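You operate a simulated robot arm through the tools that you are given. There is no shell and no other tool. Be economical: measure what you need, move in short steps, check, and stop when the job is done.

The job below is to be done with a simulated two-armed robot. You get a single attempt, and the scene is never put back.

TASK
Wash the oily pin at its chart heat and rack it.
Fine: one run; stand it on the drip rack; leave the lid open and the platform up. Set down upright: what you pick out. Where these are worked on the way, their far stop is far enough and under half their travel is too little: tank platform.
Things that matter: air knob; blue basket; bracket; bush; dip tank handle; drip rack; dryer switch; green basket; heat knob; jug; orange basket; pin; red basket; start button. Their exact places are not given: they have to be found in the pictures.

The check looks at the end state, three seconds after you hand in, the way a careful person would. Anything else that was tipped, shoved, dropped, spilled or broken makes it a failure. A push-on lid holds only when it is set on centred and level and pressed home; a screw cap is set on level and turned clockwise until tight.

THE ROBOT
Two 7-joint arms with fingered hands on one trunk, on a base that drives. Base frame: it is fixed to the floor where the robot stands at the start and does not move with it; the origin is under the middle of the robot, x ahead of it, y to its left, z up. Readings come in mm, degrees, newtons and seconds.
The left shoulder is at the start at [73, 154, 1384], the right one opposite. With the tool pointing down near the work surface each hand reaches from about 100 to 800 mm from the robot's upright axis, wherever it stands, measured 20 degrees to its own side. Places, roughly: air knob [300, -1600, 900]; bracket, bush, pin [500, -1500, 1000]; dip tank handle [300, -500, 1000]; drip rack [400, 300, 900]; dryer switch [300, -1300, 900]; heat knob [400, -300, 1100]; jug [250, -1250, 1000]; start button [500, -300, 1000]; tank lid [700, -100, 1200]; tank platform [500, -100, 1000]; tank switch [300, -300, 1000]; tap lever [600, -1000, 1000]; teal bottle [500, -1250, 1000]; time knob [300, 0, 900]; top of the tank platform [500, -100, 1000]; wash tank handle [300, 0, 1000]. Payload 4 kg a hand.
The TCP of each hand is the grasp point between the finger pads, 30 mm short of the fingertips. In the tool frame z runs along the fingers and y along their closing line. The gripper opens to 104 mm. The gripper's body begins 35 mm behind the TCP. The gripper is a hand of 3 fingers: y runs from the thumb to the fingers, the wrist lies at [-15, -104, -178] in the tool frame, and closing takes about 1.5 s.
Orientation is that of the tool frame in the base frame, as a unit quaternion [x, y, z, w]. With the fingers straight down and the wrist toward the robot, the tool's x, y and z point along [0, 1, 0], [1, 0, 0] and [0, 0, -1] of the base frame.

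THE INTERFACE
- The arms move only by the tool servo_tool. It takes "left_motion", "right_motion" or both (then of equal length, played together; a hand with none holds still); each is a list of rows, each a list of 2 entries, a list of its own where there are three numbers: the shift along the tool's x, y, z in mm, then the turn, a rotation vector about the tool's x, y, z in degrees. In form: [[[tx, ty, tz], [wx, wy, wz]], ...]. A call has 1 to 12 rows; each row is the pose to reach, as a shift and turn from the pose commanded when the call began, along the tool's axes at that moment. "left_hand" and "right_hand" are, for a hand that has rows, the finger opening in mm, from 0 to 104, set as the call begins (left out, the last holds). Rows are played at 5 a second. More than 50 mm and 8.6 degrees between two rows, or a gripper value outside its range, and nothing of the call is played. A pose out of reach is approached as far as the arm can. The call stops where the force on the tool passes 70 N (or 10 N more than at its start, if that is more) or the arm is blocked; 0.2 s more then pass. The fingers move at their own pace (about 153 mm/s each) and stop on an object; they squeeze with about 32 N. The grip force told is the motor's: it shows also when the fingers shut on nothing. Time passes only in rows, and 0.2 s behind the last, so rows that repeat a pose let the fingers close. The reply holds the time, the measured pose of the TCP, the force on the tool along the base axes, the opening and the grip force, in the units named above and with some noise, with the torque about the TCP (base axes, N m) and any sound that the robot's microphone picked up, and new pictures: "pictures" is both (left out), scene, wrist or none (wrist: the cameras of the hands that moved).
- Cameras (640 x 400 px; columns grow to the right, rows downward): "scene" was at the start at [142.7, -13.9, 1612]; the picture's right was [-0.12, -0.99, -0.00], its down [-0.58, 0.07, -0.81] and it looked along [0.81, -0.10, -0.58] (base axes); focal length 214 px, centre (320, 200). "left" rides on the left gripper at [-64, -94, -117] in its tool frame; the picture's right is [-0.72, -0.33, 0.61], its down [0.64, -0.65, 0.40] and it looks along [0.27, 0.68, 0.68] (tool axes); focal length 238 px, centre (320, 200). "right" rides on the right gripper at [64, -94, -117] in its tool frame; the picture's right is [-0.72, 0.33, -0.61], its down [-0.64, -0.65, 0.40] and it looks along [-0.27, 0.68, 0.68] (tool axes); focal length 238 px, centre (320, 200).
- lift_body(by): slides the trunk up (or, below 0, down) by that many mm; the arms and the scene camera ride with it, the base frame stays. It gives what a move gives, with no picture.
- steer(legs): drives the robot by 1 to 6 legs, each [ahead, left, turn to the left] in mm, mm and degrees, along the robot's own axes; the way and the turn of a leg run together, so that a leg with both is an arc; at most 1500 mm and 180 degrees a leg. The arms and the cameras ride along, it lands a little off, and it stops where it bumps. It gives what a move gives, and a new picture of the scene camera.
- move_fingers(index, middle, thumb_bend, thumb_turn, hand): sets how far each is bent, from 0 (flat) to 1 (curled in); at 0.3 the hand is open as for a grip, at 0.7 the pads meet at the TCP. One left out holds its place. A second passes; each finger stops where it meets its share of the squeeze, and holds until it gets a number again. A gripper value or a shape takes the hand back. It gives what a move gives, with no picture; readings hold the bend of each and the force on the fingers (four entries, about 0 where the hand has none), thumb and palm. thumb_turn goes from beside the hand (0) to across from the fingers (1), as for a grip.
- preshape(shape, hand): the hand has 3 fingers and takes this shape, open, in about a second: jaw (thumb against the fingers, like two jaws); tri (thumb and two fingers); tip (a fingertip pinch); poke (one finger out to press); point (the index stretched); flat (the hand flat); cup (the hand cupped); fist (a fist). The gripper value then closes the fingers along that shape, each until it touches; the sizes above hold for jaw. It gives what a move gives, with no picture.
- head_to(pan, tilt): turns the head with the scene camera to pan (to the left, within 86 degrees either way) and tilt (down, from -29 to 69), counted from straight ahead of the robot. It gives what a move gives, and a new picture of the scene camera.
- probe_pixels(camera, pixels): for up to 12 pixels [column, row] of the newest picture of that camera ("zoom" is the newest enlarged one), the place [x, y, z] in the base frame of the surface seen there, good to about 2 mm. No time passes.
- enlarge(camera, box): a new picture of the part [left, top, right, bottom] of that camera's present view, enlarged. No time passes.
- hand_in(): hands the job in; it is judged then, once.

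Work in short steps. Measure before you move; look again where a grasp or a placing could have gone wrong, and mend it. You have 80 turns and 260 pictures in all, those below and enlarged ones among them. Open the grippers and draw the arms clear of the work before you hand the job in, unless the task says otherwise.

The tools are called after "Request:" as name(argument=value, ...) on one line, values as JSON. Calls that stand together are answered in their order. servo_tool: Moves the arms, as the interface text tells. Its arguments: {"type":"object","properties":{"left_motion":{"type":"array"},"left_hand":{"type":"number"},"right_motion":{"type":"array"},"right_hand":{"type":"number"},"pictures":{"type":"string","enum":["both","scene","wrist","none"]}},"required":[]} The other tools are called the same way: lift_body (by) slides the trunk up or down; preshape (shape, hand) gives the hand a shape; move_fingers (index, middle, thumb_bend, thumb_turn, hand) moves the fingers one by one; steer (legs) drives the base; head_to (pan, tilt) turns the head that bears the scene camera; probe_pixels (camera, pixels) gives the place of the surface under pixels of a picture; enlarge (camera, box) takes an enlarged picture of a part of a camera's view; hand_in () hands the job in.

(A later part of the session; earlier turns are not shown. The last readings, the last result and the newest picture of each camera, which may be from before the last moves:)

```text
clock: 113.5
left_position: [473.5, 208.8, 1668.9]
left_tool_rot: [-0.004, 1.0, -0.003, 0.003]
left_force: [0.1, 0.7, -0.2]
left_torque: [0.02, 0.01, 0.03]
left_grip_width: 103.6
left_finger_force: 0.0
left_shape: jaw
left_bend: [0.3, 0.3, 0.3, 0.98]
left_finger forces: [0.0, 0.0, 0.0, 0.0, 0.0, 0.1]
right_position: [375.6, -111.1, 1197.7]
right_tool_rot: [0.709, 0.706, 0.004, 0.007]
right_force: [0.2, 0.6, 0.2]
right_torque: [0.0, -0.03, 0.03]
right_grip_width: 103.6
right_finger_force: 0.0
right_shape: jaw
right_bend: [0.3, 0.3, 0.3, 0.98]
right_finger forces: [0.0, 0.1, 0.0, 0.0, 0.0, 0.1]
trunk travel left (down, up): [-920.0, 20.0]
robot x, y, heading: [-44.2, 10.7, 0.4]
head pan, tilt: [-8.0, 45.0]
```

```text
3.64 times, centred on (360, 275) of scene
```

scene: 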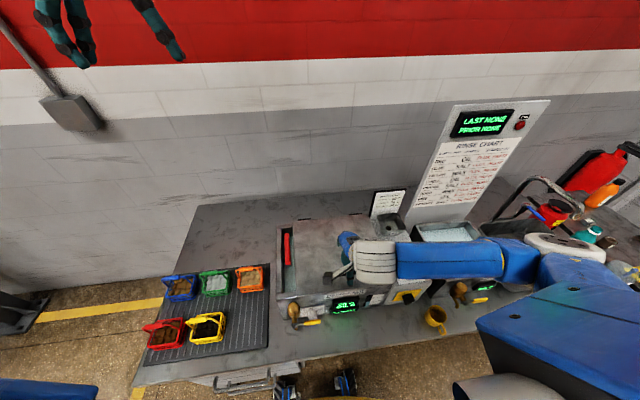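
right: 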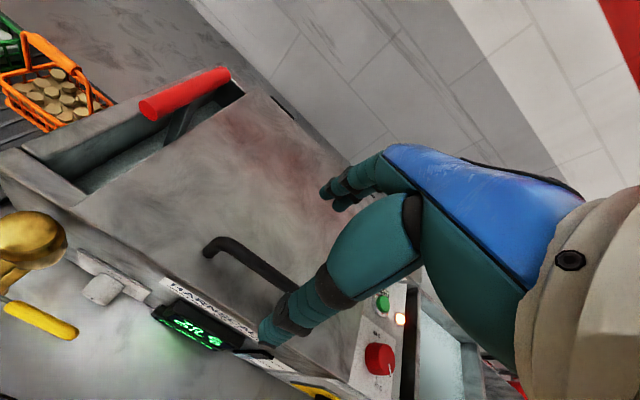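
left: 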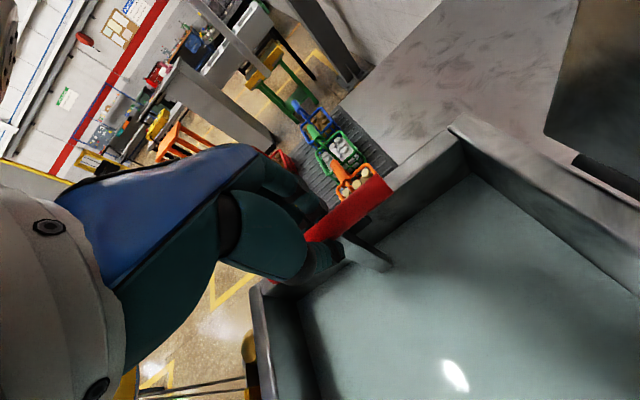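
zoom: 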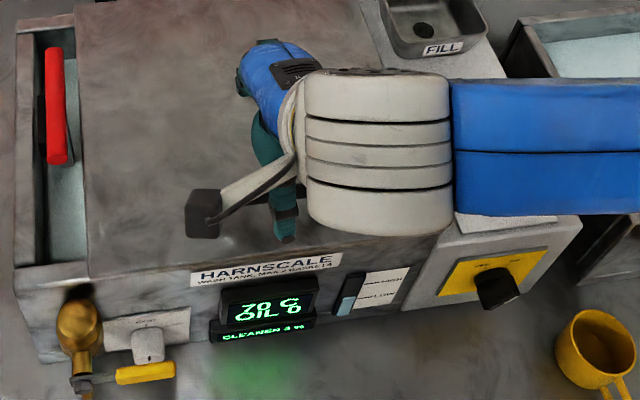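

Handle bar at (371,-113), top 1125. I descend on it, grip it and wait on the run.

Request:
servo_tool(right_motion=[[[-2, -5, 30], [0, 0, 0]], [[-2, -5, 55], [0, 0, 0]], [[-2, -5, 70], [0, 0, 0]], [[-2, -5, 76], [0, 0, 0]], [[-2, -5, 76], [0, 0, 0]]], pictures="none")

Request:
servo_tool(right_motion=[[[0, 0, 0], [0, 0, 0]], [[0, 0, 0], [0, 0, 0]], [[0, 0, 0], [0, 0, 0]], [[0, 0, 0], [0, 0, 0]], [[0, 0, 0], [0, 0, 0]], [[0, 0, 0], [0, 0, 0]], [[0, 0, 0], [0, 0, 0]], [[0, 0, 0], [0, 0, 0]], [[0, 0, 0], [0, 0, 0]], [[0, 0, 0], [0, 0, 0]], [[0, 0, 0], [0, 0, 0]], [[0, 0, 0], [0, 0, 0]]], right_hand=0, pictures="none")

Request:
servo_tool(right_motion=[[[0, 0, 0], [0, 0, 0]], [[0, 0, 0], [0, 0, 0]], [[0, 0, 0], [0, 0, 0]], [[0, 0, 0], [0, 0, 0]], [[0, 0, 0], [0, 0, 0]], [[0, 0, 0], [0, 0, 0]], [[0, 0, 0], [0, 0, 0]], [[0, 0, 0], [0, 0, 0]], [[0, 0, 0], [0, 0, 0]], [[0, 0, 0], [0, 0, 0]], [[0, 0, 0], [0, 0, 0]], [[0, 0, 0], [0, 0, 0]]], pictures="none")

Request:
servo_tool(right_motion=[[[0, 0, 0], [0, 0, 0]], [[0, 0, 0], [0, 0, 0]], [[0, 0, 0], [0, 0, 0]], [[0, 0, 0], [0, 0, 0]], [[0, 0, 0], [0, 0, 0]], [[0, 0, 0], [0, 0, 0]], [[0, 0, 0], [0, 0, 0]], [[0, 0, 0], [0, 0, 0]], [[0, 0, 0], [0, 0, 0]], [[0, 0, 0], [0, 0, 0]], [[0, 0, 0], [0, 0, 0]], [[0, 0, 0], [0, 0, 0]]])

Request:
enlarge(camera="scene", box=[280, 220, 440, 330])

```text
clock: 114.7
left_position: [470.5, 209.6, 1669.4]
left_tool_rot: [-0.005, 1.0, -0.004, 0.004]
left_force: [1.0, -0.1, -0.2]
left_torque: [-0.03, 0.0, 0.01]
left_grip_width: 103.6
left_finger_force: 0.0
left_shape: jaw
left_bend: [0.3, 0.3, 0.3, 0.98]
left_finger forces: [0.1, 0.0, 0.0, 0.0, 0.0, 0.0]
right_position: [367.4, -112.2, 1124.3]
right_tool_rot: [0.709, 0.705, 0.004, 0.008]
right_force: [-0.3, -0.5, 0.5]
right_torque: [-0.04, 0.0, 0.0]
right_grip_width: 103.8
right_finger_force: 0.0
right_shape: jaw
right_bend: [0.3, 0.3, 0.3, 0.98]
right_finger forces: [0.0, 0.0, 0.1, 0.0, 0.0, 0.1]
trunk travel left (down, up): [-920.0, 20.0]
robot x, y, heading: [-42.7, 10.0, 0.3]
head pan, tilt: [-8.0, 45.0]
```

```text
clock: 117.2
left_position: [471.8, 207.7, 1667.9]
left_tool_rot: [-0.005, 1.0, -0.003, 0.002]
left_force: [0.0, 0.5, 0.1]
left_torque: [0.03, 0.03, 0.01]
left_grip_width: 103.6
left_finger_force: 0.0
left_shape: jaw
left_bend: [0.3, 0.3, 0.3, 0.98]
left_finger forces: [0.0, 0.0, 0.0, 0.1, 0.0, 0.1]
right_position: [369.6, -115.0, 1124.4]
right_tool_rot: [0.709, 0.705, 0.004, 0.007]
right_force: [-0.6, -2.2, -2.3]
right_torque: [-0.01, -0.02, -0.08]
right_grip_width: 0.1
right_finger_force: 31.6
right_shape: jaw
right_bend: [0.7, 0.7, 0.72, 1.0]
right_finger forces: [10.3, 0.0, 0.0, 0.0, 0.1, 0.0]
trunk travel left (down, up): [-920.0, 20.0]
robot x, y, heading: [-41.6, 7.8, 0.5]
head pan, tilt: [-8.0, 45.0]
```

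```text
clock: 119.8
left_position: [471.6, 207.2, 1667.7]
left_tool_rot: [-0.004, 1.0, -0.003, 0.003]
left_force: [0.6, -0.2, 0.6]
left_torque: [0.01, -0.02, 0.02]
left_grip_width: 103.9
left_finger_force: 0.1
left_shape: jaw
left_bend: [0.3, 0.3, 0.3, 0.98]
left_finger forces: [0.0, 0.0, 0.1, 0.0, 0.0, 0.0]
right_position: [369.4, -114.7, 1123.3]
right_tool_rot: [0.709, 0.705, 0.004, 0.007]
right_force: [0.0, -2.0, -3.2]
right_torque: [0.01, -0.03, -0.11]
right_grip_width: 0.1
right_finger_force: 32.1
right_shape: jaw
right_bend: [0.7, 0.7, 0.72, 1.0]
right_finger forces: [10.3, 0.1, 0.0, 0.0, 0.0, 0.1]
trunk travel left (down, up): [-920.0, 20.0]
robot x, y, heading: [-42.1, 5.9, 0.6]
head pan, tilt: [-8.0, 45.0]
```

```text
clock: 122.5
left_position: [472.1, 206.8, 1669.0]
left_tool_rot: [-0.005, 1.0, -0.003, 0.003]
left_force: [0.4, 0.1, -0.1]
left_torque: [-0.01, -0.02, 0.0]
left_grip_width: 103.4
left_finger_force: 0.1
left_shape: jaw
left_bend: [0.3, 0.3, 0.3, 0.98]
left_finger forces: [0.1, 0.1, 0.0, 0.1, 0.0, 0.1]
right_position: [368.8, -114.3, 1123.4]
right_tool_rot: [0.709, 0.705, 0.004, 0.007]
right_force: [-1.0, -2.6, -3.2]
right_torque: [0.03, -0.02, -0.07]
right_grip_width: 0.0
right_finger_force: 31.2
right_shape: jaw
right_bend: [0.7, 0.7, 0.72, 1.0]
right_finger forces: [10.4, 0.1, 0.0, 0.0, 0.1, 0.1]
trunk travel left (down, up): [-920.0, 20.0]
robot x, y, heading: [-43.8, 13.9, 0.4]
head pan, tilt: [-8.0, 45.0]
```

scene: 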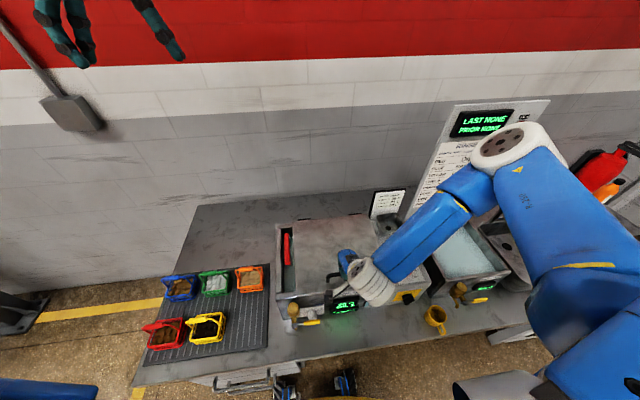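
right: 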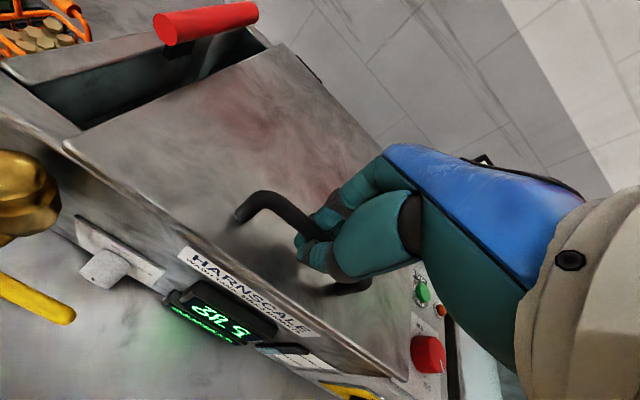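

```text
3.64 times, centred on (360, 275) of scene
```

zoom: 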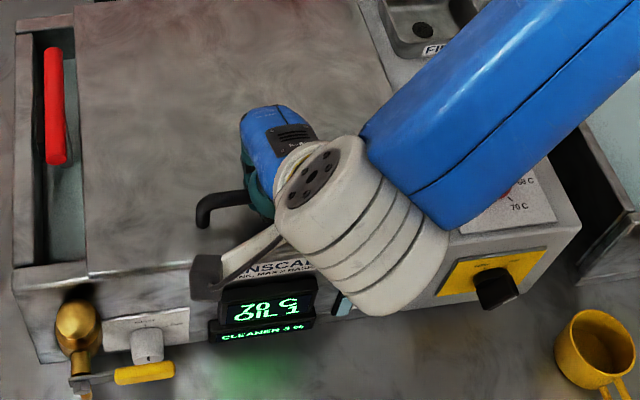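

OIL went 0→1 and the lamp is off: the run is over. I lift the lid by its handle along its arc to about 60°.

Request:
servo_tool(right_motion=[[[0, 5, -22], [0, 0, 0]], [[0, 12, -43], [0, 0, 0]], [[0, 20, -63], [0, 0, 0]], [[0, 31, -83], [0, 0, 0]], [[0, 43, -101], [0, 0, 0]], [[0, 57, -119], [3, 0, 0]], [[0, 72, -135], [6, 0, 0]], [[0, 89, -150], [9, 0, 0]], [[0, 106, -163], [12, 0, 0]], [[0, 125, -175], [15, 0, 0]], [[0, 145, -185], [18, 0, 0]], [[0, 166, -194], [20, 0, 0]]])

Request:
enlarge(camera="scene", box=[260, 140, 440, 300])

```text
clock: 125.0
left_position: [475.1, 207.1, 1667.7]
left_tool_rot: [-0.004, 1.0, -0.004, 0.002]
left_force: [0.7, 0.8, -0.2]
left_torque: [0.0, 0.0, -0.01]
left_grip_width: 103.8
left_finger_force: 0.1
left_shape: jaw
left_bend: [0.3, 0.3, 0.3, 0.98]
left_finger forces: [0.0, 0.0, 0.0, 0.0, 0.0, 0.0]
right_position: [536.2, -114.2, 1320.4]
right_tool_rot: [0.699, 0.695, -0.12, -0.118]
right_force: [-1.1, -1.7, -4.2]
right_torque: [-0.08, 0.07, -0.04]
right_grip_width: 0.0
right_finger_force: 32.1
right_shape: jaw
right_bend: [0.7, 0.7, 0.72, 1.0]
right_finger forces: [8.9, 0.0, 0.0, 0.1, 0.4, 0.1]
trunk travel left (down, up): [-920.0, 20.0]
robot x, y, heading: [-45.2, 12.0, 0.1]
head pan, tilt: [-8.0, 45.0]
```

scene: 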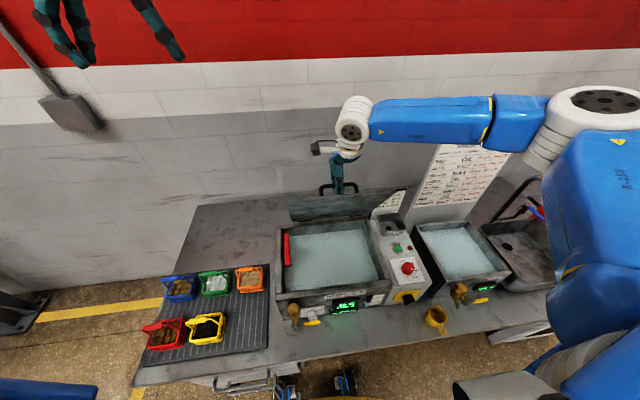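
right: 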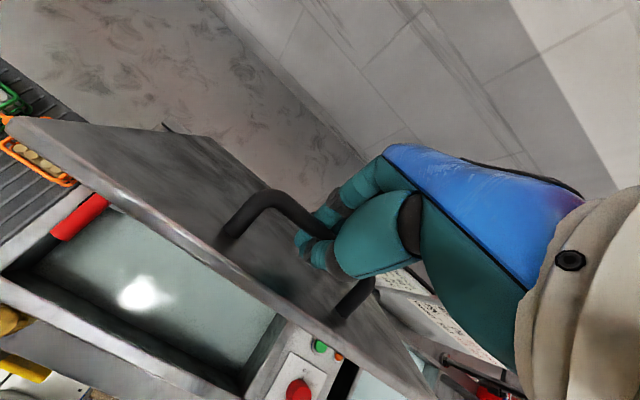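

```text
2.50 times, centred on (350, 220) of scene
```

zoom: 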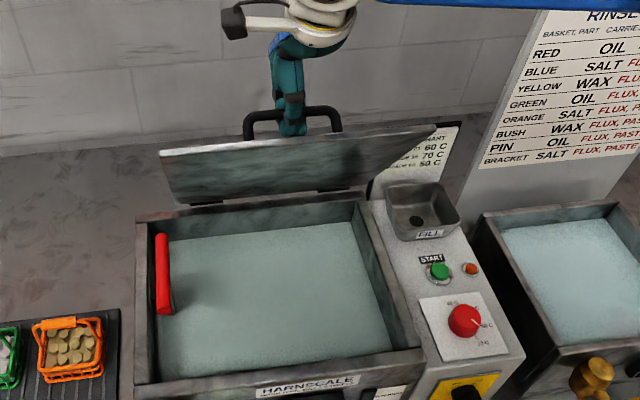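

The lid is at ~60° and follows well. I carry it on through vertical to ~97°.

Request:
servo_tool(right_motion=[[[0, 17, -13], [0, 0, 0]], [[0, 37, -25], [1, 0, 0]], [[0, 56, -35], [2, 0, 0]], [[0, 77, -43], [3, 0, 0]], [[0, 99, -49], [4, 0, 0]], [[0, 120, -54], [4, 0, 0]], [[0, 142, -57], [4, 0, 0]], [[0, 151, -57], [4, 0, 0]], [[0, 151, -57], [4, 0, 0]]])

Request:
enlarge(camera="scene", box=[260, 120, 440, 280])

```text
clock: 127.0
left_position: [473.3, 208.3, 1667.6]
left_tool_rot: [-0.004, 1.0, -0.003, 0.002]
left_force: [0.0, -0.2, -0.1]
left_torque: [0.04, -0.01, 0.02]
left_grip_width: 103.3
left_finger_force: 0.1
left_shape: jaw
left_bend: [0.3, 0.3, 0.3, 0.98]
left_finger forces: [0.1, 0.0, 0.0, 0.1, 0.0, 0.1]
right_position: [696.2, -114.6, 1324.0]
right_tool_rot: [0.695, 0.691, -0.143, -0.141]
right_force: [-3.0, 0.0, -13.0]
right_torque: [-0.15, 0.09, -0.02]
right_grip_width: 0.1
right_finger_force: 31.8
right_shape: jaw
right_bend: [0.7, 0.7, 0.72, 1.0]
right_finger forces: [12.0, 0.2, 0.1, 0.1, 0.1, 0.1]
trunk travel left (down, up): [-920.0, 20.0]
robot x, y, heading: [-45.5, 10.6, 0.2]
head pan, tilt: [-8.0, 45.0]
```

scene: 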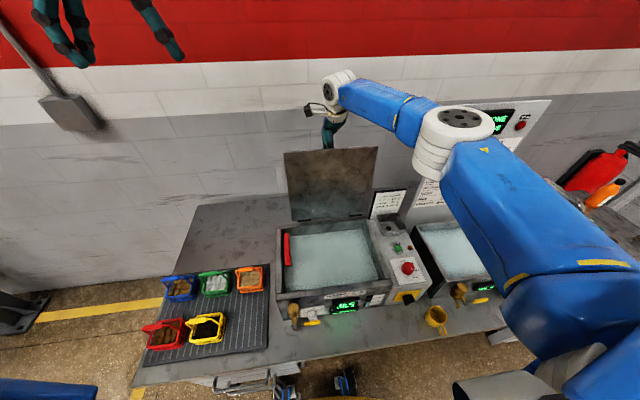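
right: 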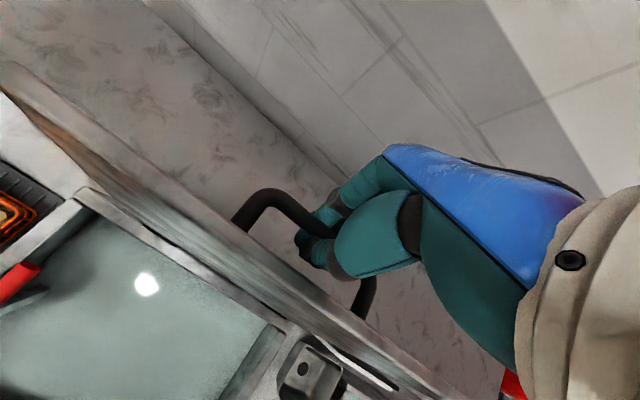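

```text
2.50 times, centred on (350, 200) of scene
```

zoom: 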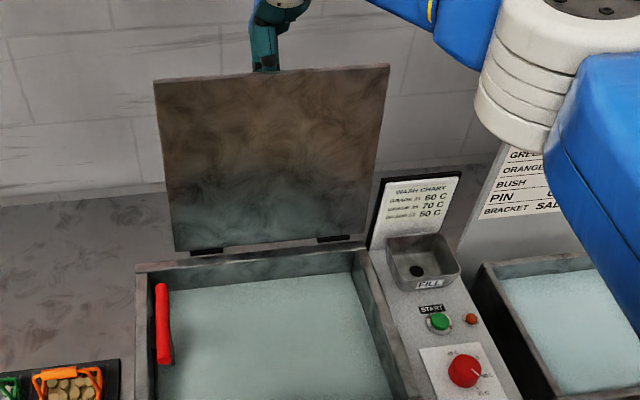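

Lid is past vertical. I release the handle (fingers only wide), withdraw the right hand up and back, lower the trunk 230 and bring the left hand to the platform bar.

Request:
servo_tool(right_motion=[[[0, 0, 0], [0, 0, 0]], [[0, 0, 0], [0, 0, 0]], [[0, 0, 0], [0, 0, 0]], [[0, 0, 0], [0, 0, 0]], [[0, 0, 0], [0, 0, 0]]], right_hand=50, pictures="none")

Request:
servo_tool(right_motion=[[[0, 0, -20], [0, 0, 0]], [[0, 0, -60], [0, 0, 0]], [[0, -15, -95], [0, 0, 0]], [[0, -35, -130], [0, 0, 0]], [[0, -75, -112], [0, 0, 0]], [[0, -120, -92], [0, 0, 0]], [[0, -165, -72], [0, 0, 0]], [[0, -210, -52], [0, 0, 0]], [[0, -250, -34], [0, 0, 0]], [[-45, -250, -34], [-8, 0, 0]], [[-90, -250, -34], [-16, 0, 0]], [[-135, -250, -34], [-24, 0, 0]]], pictures="scene")

Request:
lift_body(by=-230)

Request:
servo_tool(left_motion=[[[0, -30, 10], [0, 0, 0]], [[0, -70, 25], [0, 0, 0]], [[0, -110, 45], [0, 0, 0]], [[0, -145, 75], [0, 0, 0]], [[0, -160, 115], [0, 0, 0]], [[0, -160, 160], [0, 0, 0]], [[0, -160, 205], [0, 0, 0]], [[0, -160, 250], [0, 0, 0]], [[0, -160, 285], [0, 0, 0]], [[0, -160, 308], [0, 0, 0]], [[0, -160, 308], [0, 0, 0]]], left_hand=104)

Request:
enlarge(camera="scene", box=[220, 120, 440, 320])

```text
clock: 128.2
left_position: [472.1, 209.3, 1668.8]
left_tool_rot: [-0.005, 1.0, -0.004, 0.003]
left_force: [-0.6, 0.5, -0.6]
left_torque: [0.04, 0.0, 0.0]
left_grip_width: 103.7
left_finger_force: 0.1
left_shape: jaw
left_bend: [0.3, 0.3, 0.3, 0.98]
left_finger forces: [0.1, 0.1, 0.1, 0.0, 0.1, 0.1]
right_position: [695.9, -112.5, 1325.8]
right_tool_rot: [0.695, 0.691, -0.143, -0.14]
right_force: [0.4, 0.3, -0.3]
right_torque: [0.02, -0.01, 0.01]
right_grip_width: 49.6
right_finger_force: 0.1
right_shape: jaw
right_bend: [0.74, 0.45, 0.71, 1.0]
right_finger forces: [0.0, 0.1, 0.0, 0.0, 0.6, 0.0]
trunk travel left (down, up): [-920.0, 20.0]
robot x, y, heading: [-46.8, 7.5, 0.2]
head pan, tilt: [-8.0, 45.0]
```

```text
clock: 130.8
left_position: [468.2, 200.5, 1670.1]
left_tool_rot: [-0.005, 1.0, 0.0, 0.005]
left_force: [-0.3, 0.2, 0.3]
left_torque: [0.01, 0.0, 0.0]
left_grip_width: 103.8
left_finger_force: 0.1
left_shape: jaw
left_bend: [0.3, 0.3, 0.3, 0.98]
left_finger forces: [0.0, 0.0, 0.0, 0.1, 0.1, 0.0]
right_position: [472.4, -254.9, 1454.7]
right_tool_rot: [0.709, 0.705, 0.006, 0.006]
right_force: [-0.1, 0.1, -0.2]
right_torque: [0.01, -0.03, -0.04]
right_grip_width: 50.0
right_finger_force: 0.0
right_shape: jaw
right_bend: [0.74, 0.45, 0.71, 1.0]
right_finger forces: [0.1, 0.0, 0.0, 0.0, 0.0, 0.0]
right hand out of reach, approached as far as the arm can: row 2, 3, 4
trunk travel left (down, up): [-920.0, 20.0]
robot x, y, heading: [-44.9, 6.3, 0.2]
head pan, tilt: [-8.0, 45.0]
```

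scene: 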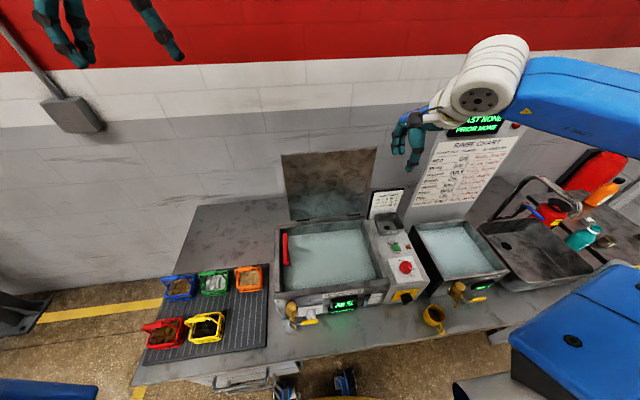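

```text
clock: 133.3
left_position: [471.7, 208.8, 1438.9]
left_tool_rot: [-0.005, 1.0, -0.004, 0.003]
left_force: [0.7, 0.3, -0.2]
left_torque: [0.01, 0.0, -0.01]
left_grip_width: 103.8
left_finger_force: 0.0
left_shape: jaw
left_bend: [0.3, 0.3, 0.3, 0.98]
left_finger forces: [0.0, 0.0, 0.1, 0.1, 0.0, 0.0]
right_position: [476.0, -245.9, 1224.6]
right_tool_rot: [0.709, 0.705, 0.005, 0.007]
right_force: [0.4, -0.4, 0.1]
right_torque: [-0.01, -0.02, -0.01]
right_grip_width: 49.5
right_finger_force: 0.0
right_shape: jaw
right_bend: [0.74, 0.45, 0.71, 1.0]
right_finger forces: [0.0, 0.0, 0.1, 0.1, 0.0, 0.0]
trunk travel left (down, up): [-690.0, 250.0]
robot x, y, heading: [-45.0, 10.4, 0.4]
head pan, tilt: [-8.0, 45.0]
```

```text
clock: 135.7
left_position: [473.7, 47.0, 1129.4]
left_tool_rot: [-0.005, 1.0, -0.002, 0.003]
left_force: [-0.8, -0.1, 0.6]
left_torque: [0.01, 0.04, 0.0]
left_grip_width: 103.7
left_finger_force: 0.1
left_shape: jaw
left_bend: [0.3, 0.3, 0.3, 0.98]
left_finger forces: [0.0, 0.1, 0.1, 0.0, 0.0, 0.0]
right_position: [476.4, -246.8, 1223.3]
right_tool_rot: [0.709, 0.705, 0.004, 0.007]
right_force: [-0.2, 0.2, -0.2]
right_torque: [0.04, 0.0, 0.06]
right_grip_width: 49.9
right_finger_force: 0.1
right_shape: jaw
right_bend: [0.74, 0.45, 0.71, 1.0]
right_finger forces: [0.0, 0.0, 0.1, 0.0, 0.0, 0.0]
trunk travel left (down, up): [-690.0, 250.0]
robot x, y, heading: [-39.6, 9.6, 0.5]
head pan, tilt: [-8.0, 45.0]
```

scene: 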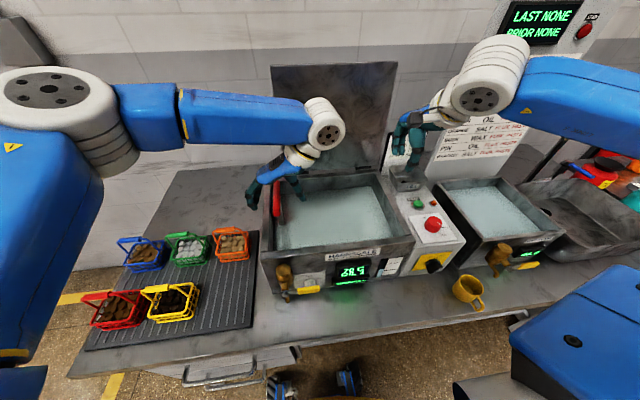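
left: 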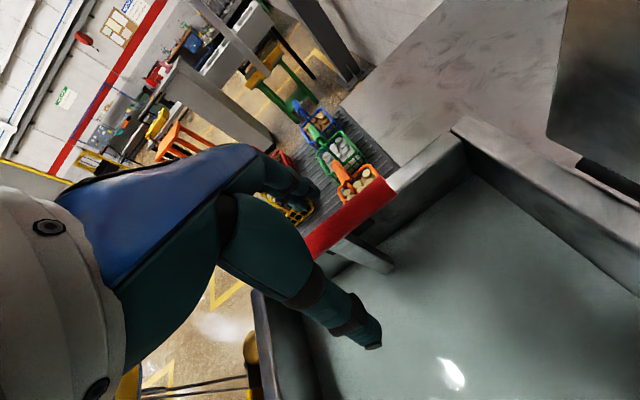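

```text
2.00 times, centred on (330, 220) of scene
```

zoom: 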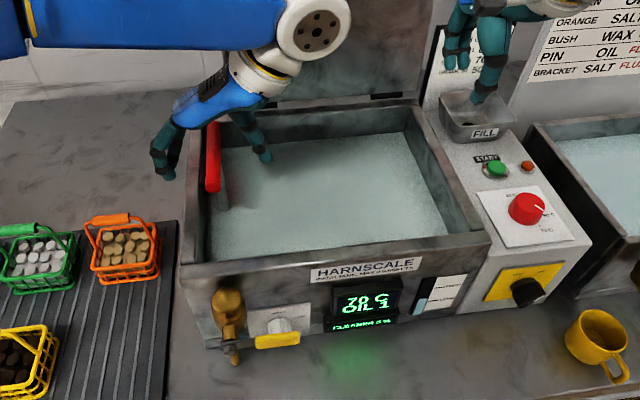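

Lid open, OIL 1. I grip the bar, raise the platform its 107 mm, release and withdraw the left hand.

Request:
servo_tool(left_motion=[[[0, 0, 0], [0, 0, 0]], [[0, 0, 0], [0, 0, 0]], [[0, 0, 0], [0, 0, 0]], [[0, 0, 0], [0, 0, 0]], [[0, 0, 0], [0, 0, 0]], [[0, 0, 0], [0, 0, 0]], [[0, 0, 0], [0, 0, 0]], [[0, 0, 0], [0, 0, 0]]], left_hand=0, pictures="none")

Request:
servo_tool(left_motion=[[[0, 0, -10], [0, 0, 0]], [[0, 0, -20], [0, 0, 0]], [[0, 0, -30], [0, 0, 0]], [[0, 0, -40], [0, 0, 0]], [[0, 0, -50], [0, 0, 0]], [[0, 0, -60], [0, 0, 0]], [[0, 0, -70], [0, 0, 0]], [[0, 0, -80], [0, 0, 0]], [[0, 0, -90], [0, 0, 0]], [[0, 0, -100], [0, 0, 0]], [[0, 0, -106], [0, 0, 0]], [[0, 0, -109], [0, 0, 0]]], pictures="scene")

Request:
enlarge(camera="scene", box=[220, 120, 440, 320])

```text
clock: 137.5
left_position: [472.7, 47.0, 1129.5]
left_tool_rot: [-0.004, 1.0, -0.004, 0.003]
left_force: [-0.3, 0.7, -1.1]
left_torque: [-0.05, -0.07, 0.01]
left_grip_width: 7.7
left_finger_force: 32.1
left_shape: jaw
left_bend: [0.73, 0.63, 0.71, 1.0]
left_finger forces: [19.7, 8.2, 0.0, 0.0, 28.9, 0.1]
right_position: [476.5, -248.4, 1224.0]
right_tool_rot: [0.709, 0.705, 0.004, 0.007]
right_force: [0.2, 0.1, 0.7]
right_torque: [-0.03, 0.01, -0.03]
right_grip_width: 49.7
right_finger_force: 0.1
right_shape: jaw
right_bend: [0.74, 0.45, 0.71, 1.0]
right_finger forces: [0.0, 0.1, 0.1, 0.0, 0.0, 0.0]
trunk travel left (down, up): [-690.0, 250.0]
robot x, y, heading: [-41.8, 7.0, 0.5]
head pan, tilt: [-8.0, 45.0]
```

```text
clock: 140.1
left_position: [474.3, 46.7, 1235.8]
left_tool_rot: [-0.004, 1.0, -0.002, -0.002]
left_force: [-11.4, 1.5, -33.8]
left_torque: [-0.11, 0.14, 0.14]
left_grip_width: 7.1
left_finger_force: 32.2
left_shape: jaw
left_bend: [0.73, 0.63, 0.7, 1.0]
left_finger forces: [18.2, 12.3, 0.0, 0.0, 27.1, 0.1]
right_position: [477.8, -247.2, 1222.6]
right_tool_rot: [0.708, 0.706, 0.004, 0.006]
right_force: [0.1, -0.3, 0.3]
right_torque: [-0.04, 0.01, 0.01]
right_grip_width: 49.6
right_finger_force: 0.1
right_shape: jaw
right_bend: [0.74, 0.45, 0.71, 1.0]
right_finger forces: [0.1, 0.0, 0.1, 0.0, 0.0, 0.1]
trunk travel left (down, up): [-690.0, 250.0]
robot x, y, heading: [-47.3, 10.8, 0.3]
head pan, tilt: [-8.0, 45.0]
```

scene: 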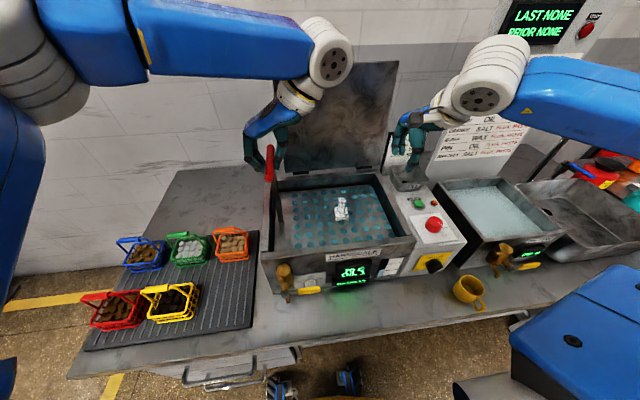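

```text
2.00 times, centred on (330, 220) of scene
```

zoom: 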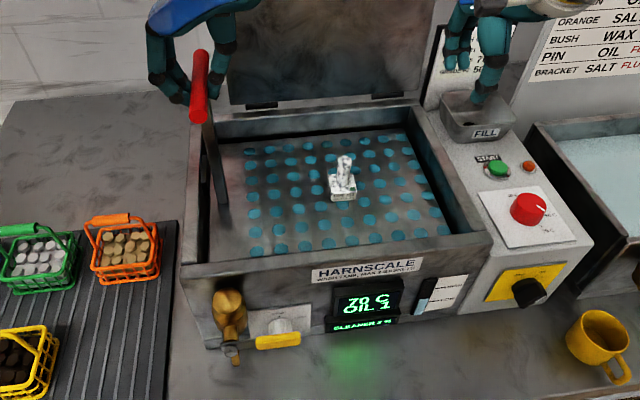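

Platform is up and the pin is clean. I probe the pin and the rack's free area, release the bar and withdraw the left hand up and left.

Request:
probe_pixels(camera="zoom", pixels=[[345, 158], [345, 172], [340, 183], [353, 183], [343, 197], [130, 320], [110, 350], [150, 310], [125, 270], [140, 240], [50, 345], [190, 250]])

Request:
servo_tool(left_motion=[[[0, 0, 3], [0, 0, 0]], [[0, 0, 3], [0, 0, 0]], [[0, 0, 3], [0, 0, 0]], [[0, 0, 3], [0, 0, 0]], [[0, 0, 3], [0, 0, 0]]], left_hand=104, pictures="none")

Request:
servo_tool(left_motion=[[[0, 0, -20], [0, 0, 0]], [[0, 0, -60], [0, 0, 0]], [[0, 0, -100], [0, 0, 0]], [[0, 15, -140], [0, 0, 0]], [[0, 45, -175], [0, 0, 0]], [[0, 85, -200], [0, 0, 0]], [[0, 125, -220], [0, 0, 0]], [[0, 170, -235], [0, 0, 0]], [[0, 215, -245], [0, 0, 0]], [[0, 260, -250], [0, 0, 0]], [[0, 305, -250], [0, 0, 0]]], pictures="none")

Request:
servo_tool(right_motion=[[[20, 0, 0], [0, 0, 0]], [[50, -1, 0], [0, 0, 0]], [[85, -2, 0], [0, 0, 0]], [[115, -3, 10], [0, 0, 0]], [[134, -4, 20], [0, 0, 0]], [[134, -4, 20], [0, 0, 0]]], right_hand=104)

```text
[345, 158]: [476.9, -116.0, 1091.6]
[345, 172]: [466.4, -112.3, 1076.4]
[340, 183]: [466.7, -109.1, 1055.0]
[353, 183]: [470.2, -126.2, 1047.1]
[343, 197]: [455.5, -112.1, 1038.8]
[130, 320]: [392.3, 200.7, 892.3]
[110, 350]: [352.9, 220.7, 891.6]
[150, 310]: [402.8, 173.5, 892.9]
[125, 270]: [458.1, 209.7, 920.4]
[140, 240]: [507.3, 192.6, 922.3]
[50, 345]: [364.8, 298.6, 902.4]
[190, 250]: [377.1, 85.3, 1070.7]
```

```text
clock: 141.3
left_position: [474.1, 46.8, 1237.6]
left_tool_rot: [-0.004, 1.0, -0.003, 0.003]
left_force: [-1.0, -0.3, -0.1]
left_torque: [0.0, 0.01, 0.0]
left_grip_width: 103.6
left_finger_force: 0.1
left_shape: jaw
left_bend: [0.3, 0.3, 0.3, 0.98]
left_finger forces: [0.1, 0.1, 0.1, 0.0, 0.0, 0.1]
right_position: [475.9, -247.2, 1224.4]
right_tool_rot: [0.709, 0.705, 0.004, 0.007]
right_force: [0.0, -0.4, 0.9]
right_torque: [0.03, 0.0, 0.03]
right_grip_width: 49.5
right_finger_force: 0.1
right_shape: jaw
right_bend: [0.74, 0.45, 0.71, 1.0]
right_finger forces: [0.0, 0.0, 0.1, 0.0, 0.0, 0.1]
trunk travel left (down, up): [-690.0, 250.0]
robot x, y, heading: [-43.0, 10.7, 0.3]
head pan, tilt: [-8.0, 45.0]
```

```text
clock: 143.7
left_position: [469.0, 353.5, 1482.6]
left_tool_rot: [-0.004, 1.0, -0.004, 0.003]
left_force: [-0.2, 1.2, -0.1]
left_torque: [-0.04, -0.04, 0.03]
left_grip_width: 103.8
left_finger_force: 0.0
left_shape: jaw
left_bend: [0.3, 0.3, 0.3, 0.98]
left_finger forces: [0.0, 0.1, 0.1, 0.1, 0.0, 0.0]
right_position: [476.5, -245.4, 1225.7]
right_tool_rot: [0.709, 0.705, 0.004, 0.008]
right_force: [0.1, 0.2, -0.2]
right_torque: [0.01, 0.02, -0.02]
right_grip_width: 49.7
right_finger_force: 0.1
right_shape: jaw
right_bend: [0.74, 0.45, 0.71, 1.0]
right_finger forces: [0.0, 0.0, 0.0, 0.0, 0.0, 0.0]
trunk travel left (down, up): [-690.0, 250.0]
robot x, y, heading: [-45.2, 12.2, 0.4]
head pan, tilt: [-8.0, 45.0]
```

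```text
clock: 145.1
left_position: [471.0, 350.7, 1483.2]
left_tool_rot: [-0.004, 1.0, -0.003, 0.002]
left_force: [0.4, 0.7, 0.1]
left_torque: [0.03, 0.01, 0.01]
left_grip_width: 103.8
left_finger_force: 0.1
left_shape: jaw
left_bend: [0.3, 0.3, 0.3, 0.98]
left_finger forces: [0.1, 0.0, 0.0, 0.1, 0.0, 0.1]
right_position: [475.6, -113.3, 1202.3]
right_tool_rot: [0.709, 0.705, 0.004, 0.007]
right_force: [-1.3, 0.4, -0.5]
right_torque: [0.01, -0.02, 0.0]
right_grip_width: 103.6
right_finger_force: 0.0
right_shape: jaw
right_bend: [0.3, 0.3, 0.3, 0.98]
right_finger forces: [0.1, 0.0, 0.0, 0.0, 0.0, 0.0]
trunk travel left (down, up): [-690.0, 250.0]
robot x, y, heading: [-44.6, 4.1, 0.4]
head pan, tilt: [-8.0, 45.0]
```

scene: 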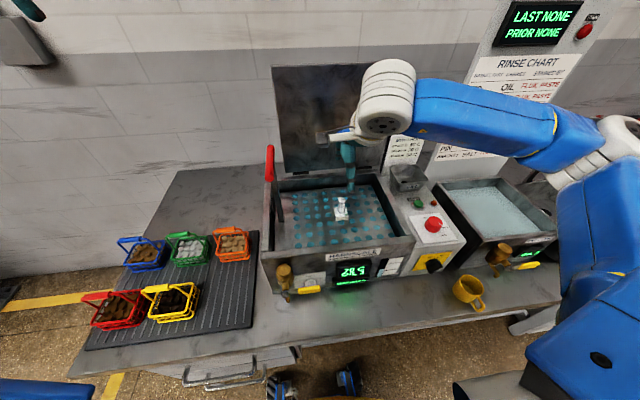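
right: 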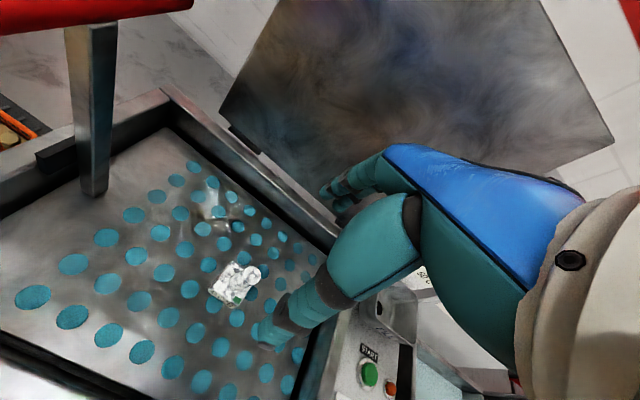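

Pin shaft ≈ (474,-113). I descend and grip it, lift, pass in front of the red bar and stop above the rack's free spot at about (365,180).

Request:
servo_tool(right_motion=[[[0, -3, 35], [0, 0, 0]], [[0, -3, 70], [0, 0, 0]], [[0, -3, 100], [0, 0, 0]], [[0, -3, 113], [0, 0, 0]], [[0, -3, 118], [0, 0, 0]]], pictures="none")

Request:
servo_tool(right_motion=[[[0, 0, 0], [0, 0, 0]], [[0, 0, 0], [0, 0, 0]], [[0, 0, 0], [0, 0, 0]], [[0, 0, 0], [0, 0, 0]], [[0, 0, 0], [0, 0, 0]], [[0, 0, 0], [0, 0, 0]], [[0, 0, 0], [0, 0, 0]], [[0, 0, 0], [0, 0, 0]]], right_hand=0, pictures="none")

Request:
servo_tool(right_motion=[[[0, 0, -20], [0, 0, 0]], [[0, 0, -60], [0, 0, 0]], [[0, 0, -105], [0, 0, 0]], [[0, 0, -150], [0, 0, 0]], [[0, 0, -195], [0, 0, 0]], [[0, -30, -215], [0, 0, 0]], [[0, -70, -215], [0, 0, 0]], [[0, -109, -215], [0, 0, 0]]], right_hand=0)

```text
clock: 146.3
left_position: [472.1, 352.2, 1484.1]
left_tool_rot: [-0.004, 1.0, -0.003, 0.002]
left_force: [-1.5, 1.6, 0.4]
left_torque: [0.0, 0.04, -0.02]
left_grip_width: 103.8
left_finger_force: 0.0
left_shape: jaw
left_bend: [0.3, 0.3, 0.3, 0.98]
left_finger forces: [0.1, 0.1, 0.0, 0.1, 0.0, 0.0]
right_position: [474.0, -114.8, 1084.6]
right_tool_rot: [0.709, 0.705, 0.005, 0.007]
right_force: [0.0, -0.2, -0.1]
right_torque: [0.0, -0.03, 0.0]
right_grip_width: 103.8
right_finger_force: 0.0
right_shape: jaw
right_bend: [0.3, 0.3, 0.3, 0.98]
right_finger forces: [0.0, 0.0, 0.0, 0.1, 0.0, 0.1]
trunk travel left (down, up): [-690.0, 250.0]
robot x, y, heading: [-39.5, 9.7, 0.3]
head pan, tilt: [-8.0, 45.0]
```

```text
clock: 148.1
left_position: [470.2, 351.5, 1483.2]
left_tool_rot: [-0.005, 1.0, -0.004, 0.002]
left_force: [-0.6, 0.7, 0.0]
left_torque: [-0.02, 0.04, 0.01]
left_grip_width: 103.6
left_finger_force: 0.1
left_shape: jaw
left_bend: [0.3, 0.3, 0.3, 0.98]
left_finger forces: [0.0, 0.1, 0.0, 0.0, 0.0, 0.0]
right_position: [473.6, -114.0, 1084.6]
right_tool_rot: [0.709, 0.705, 0.004, 0.007]
right_force: [-0.3, -0.8, 0.7]
right_torque: [0.05, -0.08, -0.04]
right_grip_width: 6.0
right_finger_force: 31.9
right_shape: jaw
right_bend: [0.71, 0.7, 0.74, 1.0]
right_finger forces: [24.5, 6.1, 0.0, 0.0, 26.7, 0.0]
trunk travel left (down, up): [-690.0, 250.0]
robot x, y, heading: [-43.1, 6.7, 0.6]
head pan, tilt: [-8.0, 45.0]
```

```text
clock: 149.9
left_position: [469.9, 352.1, 1484.2]
left_tool_rot: [-0.004, 1.0, -0.004, 0.004]
left_force: [0.2, -0.2, 1.0]
left_torque: [0.0, 0.0, 0.0]
left_grip_width: 103.8
left_finger_force: 0.1
left_shape: jaw
left_bend: [0.3, 0.3, 0.3, 0.98]
left_finger forces: [0.0, 0.0, 0.1, 0.0, 0.0, 0.0]
right_position: [359.0, -111.1, 1298.8]
right_tool_rot: [0.709, 0.705, 0.005, 0.008]
right_force: [-0.5, -0.2, -1.3]
right_torque: [0.0, 0.01, 0.01]
right_grip_width: 5.6
right_finger_force: 31.8
right_shape: jaw
right_bend: [0.71, 0.7, 0.74, 1.0]
right_finger forces: [23.3, 0.1, 0.1, 0.0, 27.3, 0.0]
trunk travel left (down, up): [-690.0, 250.0]
robot x, y, heading: [-43.8, 10.5, 0.5]
head pan, tilt: [-8.0, 45.0]
```

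scene: 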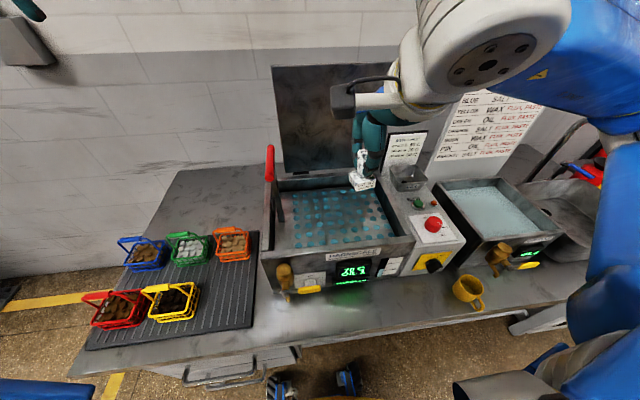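
right: 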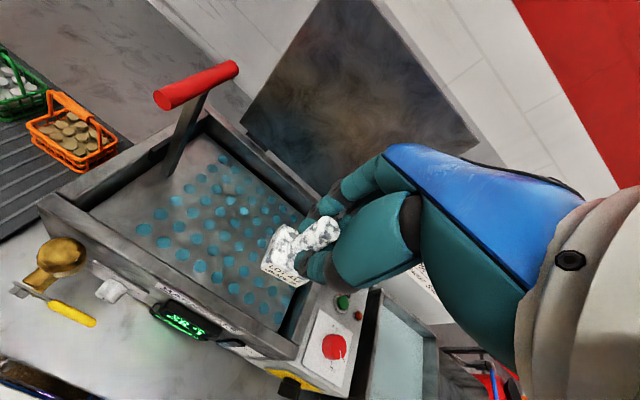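

Pin is held. I carry it left past the bar and down to z≈1010 above the free rack spot.

Request:
servo_tool(right_motion=[[[35, 0, 0], [0, 0, 0]], [[75, 0, 0], [0, 0, 0]], [[115, 1, 0], [0, 0, 0]], [[155, 2, 0], [0, 0, 0]], [[195, 3, 0], [0, 0, 0]], [[235, 4, 0], [0, 0, 0]], [[270, 5, 0], [0, 0, 0]], [[291, 5, 20], [0, 0, 0]], [[291, 5, 60], [0, 0, 0]], [[291, 5, 105], [0, 0, 0]], [[291, 5, 150], [0, 0, 0]], [[291, 5, 190], [0, 0, 0]]], pictures="none")

Request:
servo_tool(right_motion=[[[0, 0, 35], [0, 0, 0]], [[0, 0, 70], [0, 0, 0]], [[0, 0, 95], [0, 0, 0]], [[0, 0, 100], [0, 0, 0]]])

Request:
enlarge(camera="scene", box=[100, 200, 300, 340])

Request:
enlarge(camera="right", box=[200, 160, 360, 320])

```text
clock: 152.5
left_position: [471.8, 354.9, 1481.0]
left_tool_rot: [-0.005, 1.0, -0.004, 0.002]
left_force: [-0.2, -0.1, 0.1]
left_torque: [0.03, 0.01, 0.04]
left_grip_width: 103.5
left_finger_force: 0.0
left_shape: jaw
left_bend: [0.3, 0.3, 0.3, 0.98]
left_finger forces: [0.1, 0.0, 0.0, 0.1, 0.0, 0.0]
right_position: [368.8, 180.8, 1107.1]
right_tool_rot: [0.709, 0.705, 0.003, 0.006]
right_force: [0.8, -0.6, -3.3]
right_torque: [0.01, -0.01, -0.03]
right_grip_width: 5.4
right_finger_force: 31.7
right_shape: jaw
right_bend: [0.71, 0.7, 0.75, 1.0]
right_finger forces: [23.5, 0.0, 0.0, 0.1, 27.4, 0.0]
trunk travel left (down, up): [-690.0, 250.0]
robot x, y, heading: [-45.4, 8.0, 0.5]
head pan, tilt: [-8.0, 45.0]
```

```text
clock: 153.5
left_position: [470.1, 352.3, 1483.4]
left_tool_rot: [-0.004, 1.0, -0.004, 0.004]
left_force: [0.7, -1.0, -0.6]
left_torque: [0.03, -0.04, -0.01]
left_grip_width: 103.6
left_finger_force: 0.0
left_shape: jaw
left_bend: [0.3, 0.3, 0.3, 0.98]
left_finger forces: [0.0, 0.0, 0.0, 0.0, 0.0, 0.1]
right_position: [371.2, 178.1, 1007.2]
right_tool_rot: [0.709, 0.705, 0.004, 0.007]
right_force: [0.2, -0.7, -2.6]
right_torque: [0.02, 0.04, -0.02]
right_grip_width: 5.5
right_finger_force: 32.1
right_shape: jaw
right_bend: [0.71, 0.7, 0.75, 1.0]
right_finger forces: [23.5, 0.1, 0.0, 0.0, 27.4, 0.0]
trunk travel left (down, up): [-690.0, 250.0]
robot x, y, heading: [-43.2, 9.3, 0.5]
head pan, tilt: [-8.0, 45.0]
```

scene: 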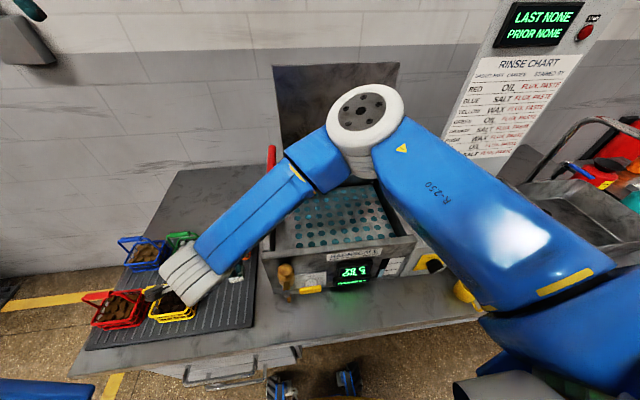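
right: 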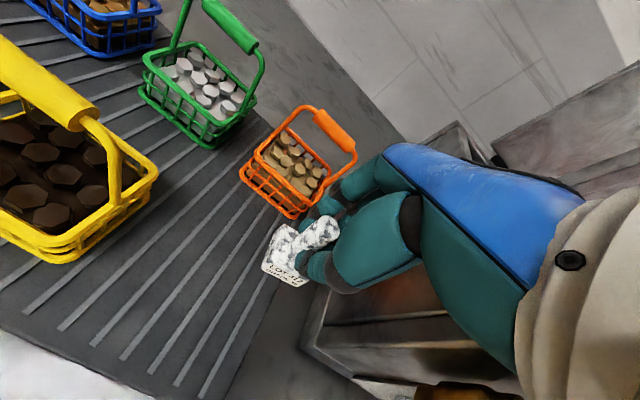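

```text
2.86 times, centred on (200, 270) of scene
```

zoom: 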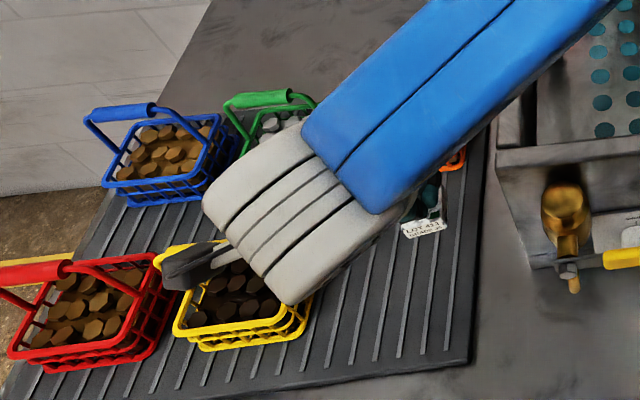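

```text
2.50 times, centred on (280, 240) of right
```

zoom: 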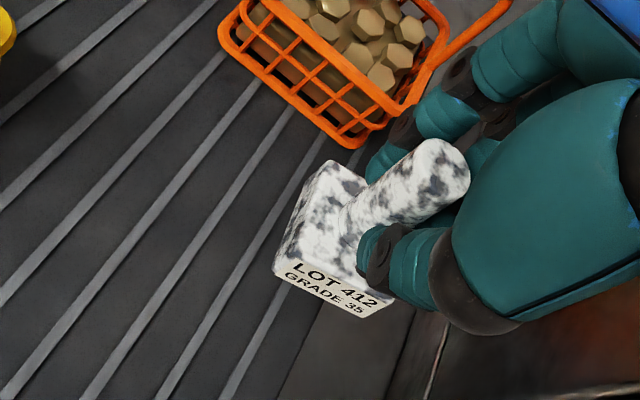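

Base sits over the rack, ~10 mm from its right edge; I shift 10 mm left and 6 mm back toward the robot and lower until touch.

Request:
servo_tool(right_motion=[[[5, -3, 15], [0, 0, 0]], [[10, -6, 30], [0, 0, 0]], [[10, -6, 45], [0, 0, 0]], [[10, -6, 53], [0, 0, 0]], [[10, -6, 57], [0, 0, 0]], [[10, -6, 59], [0, 0, 0]], [[10, -6, 61], [0, 0, 0]]], pictures="wrist")

Request:
enlarge(camera="right", box=[200, 160, 360, 320])

Request:
probe_pixels(camera="zoom", pixels=[[285, 275], [365, 310], [250, 300], [340, 345], [300, 200]])

```text
clock: 155.1
left_position: [469.4, 351.2, 1484.2]
left_tool_rot: [-0.004, 1.0, -0.004, 0.003]
left_force: [-0.2, 0.2, 0.2]
left_torque: [-0.03, 0.03, -0.01]
left_grip_width: 104.0
left_finger_force: 0.0
left_shape: jaw
left_bend: [0.3, 0.3, 0.3, 0.98]
left_finger forces: [0.0, 0.0, 0.0, 0.0, 0.0, 0.1]
right_position: [365.0, 188.3, 945.5]
right_tool_rot: [0.709, 0.706, 0.005, 0.007]
right_force: [0.0, -2.5, 6.0]
right_torque: [0.07, -0.06, -0.02]
right_grip_width: 5.4
right_finger_force: 32.2
right_shape: jaw
right_bend: [0.71, 0.7, 0.75, 1.0]
right_finger forces: [24.4, 0.1, 0.1, 0.0, 28.7, 0.0]
trunk travel left (down, up): [-690.0, 250.0]
robot x, y, heading: [-43.0, 9.3, 0.6]
head pan, tilt: [-8.0, 45.0]
```

right: 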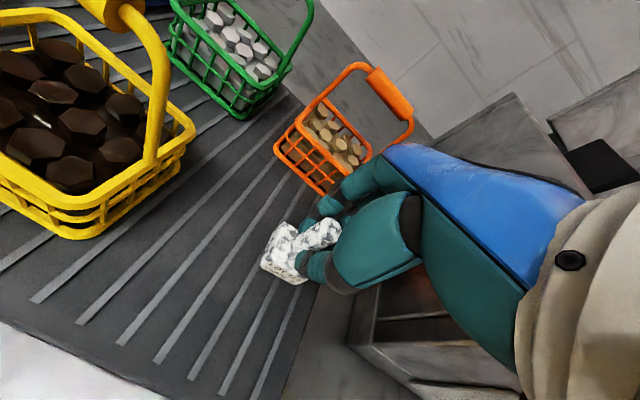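

```text
2.50 times, centred on (280, 240) of right
```

zoom: 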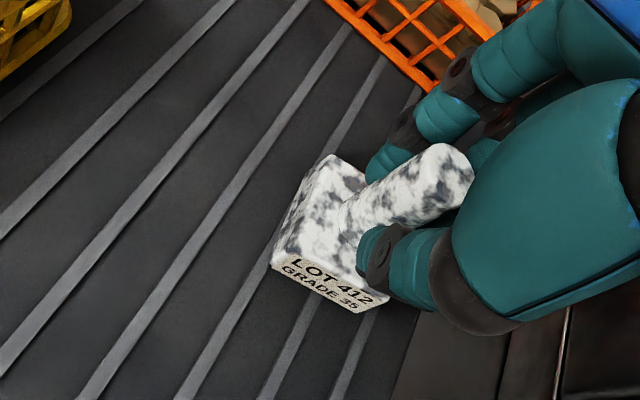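

```text
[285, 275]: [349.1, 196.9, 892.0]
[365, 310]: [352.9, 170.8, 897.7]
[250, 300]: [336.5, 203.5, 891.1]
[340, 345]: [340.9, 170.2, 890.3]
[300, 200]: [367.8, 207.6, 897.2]
```

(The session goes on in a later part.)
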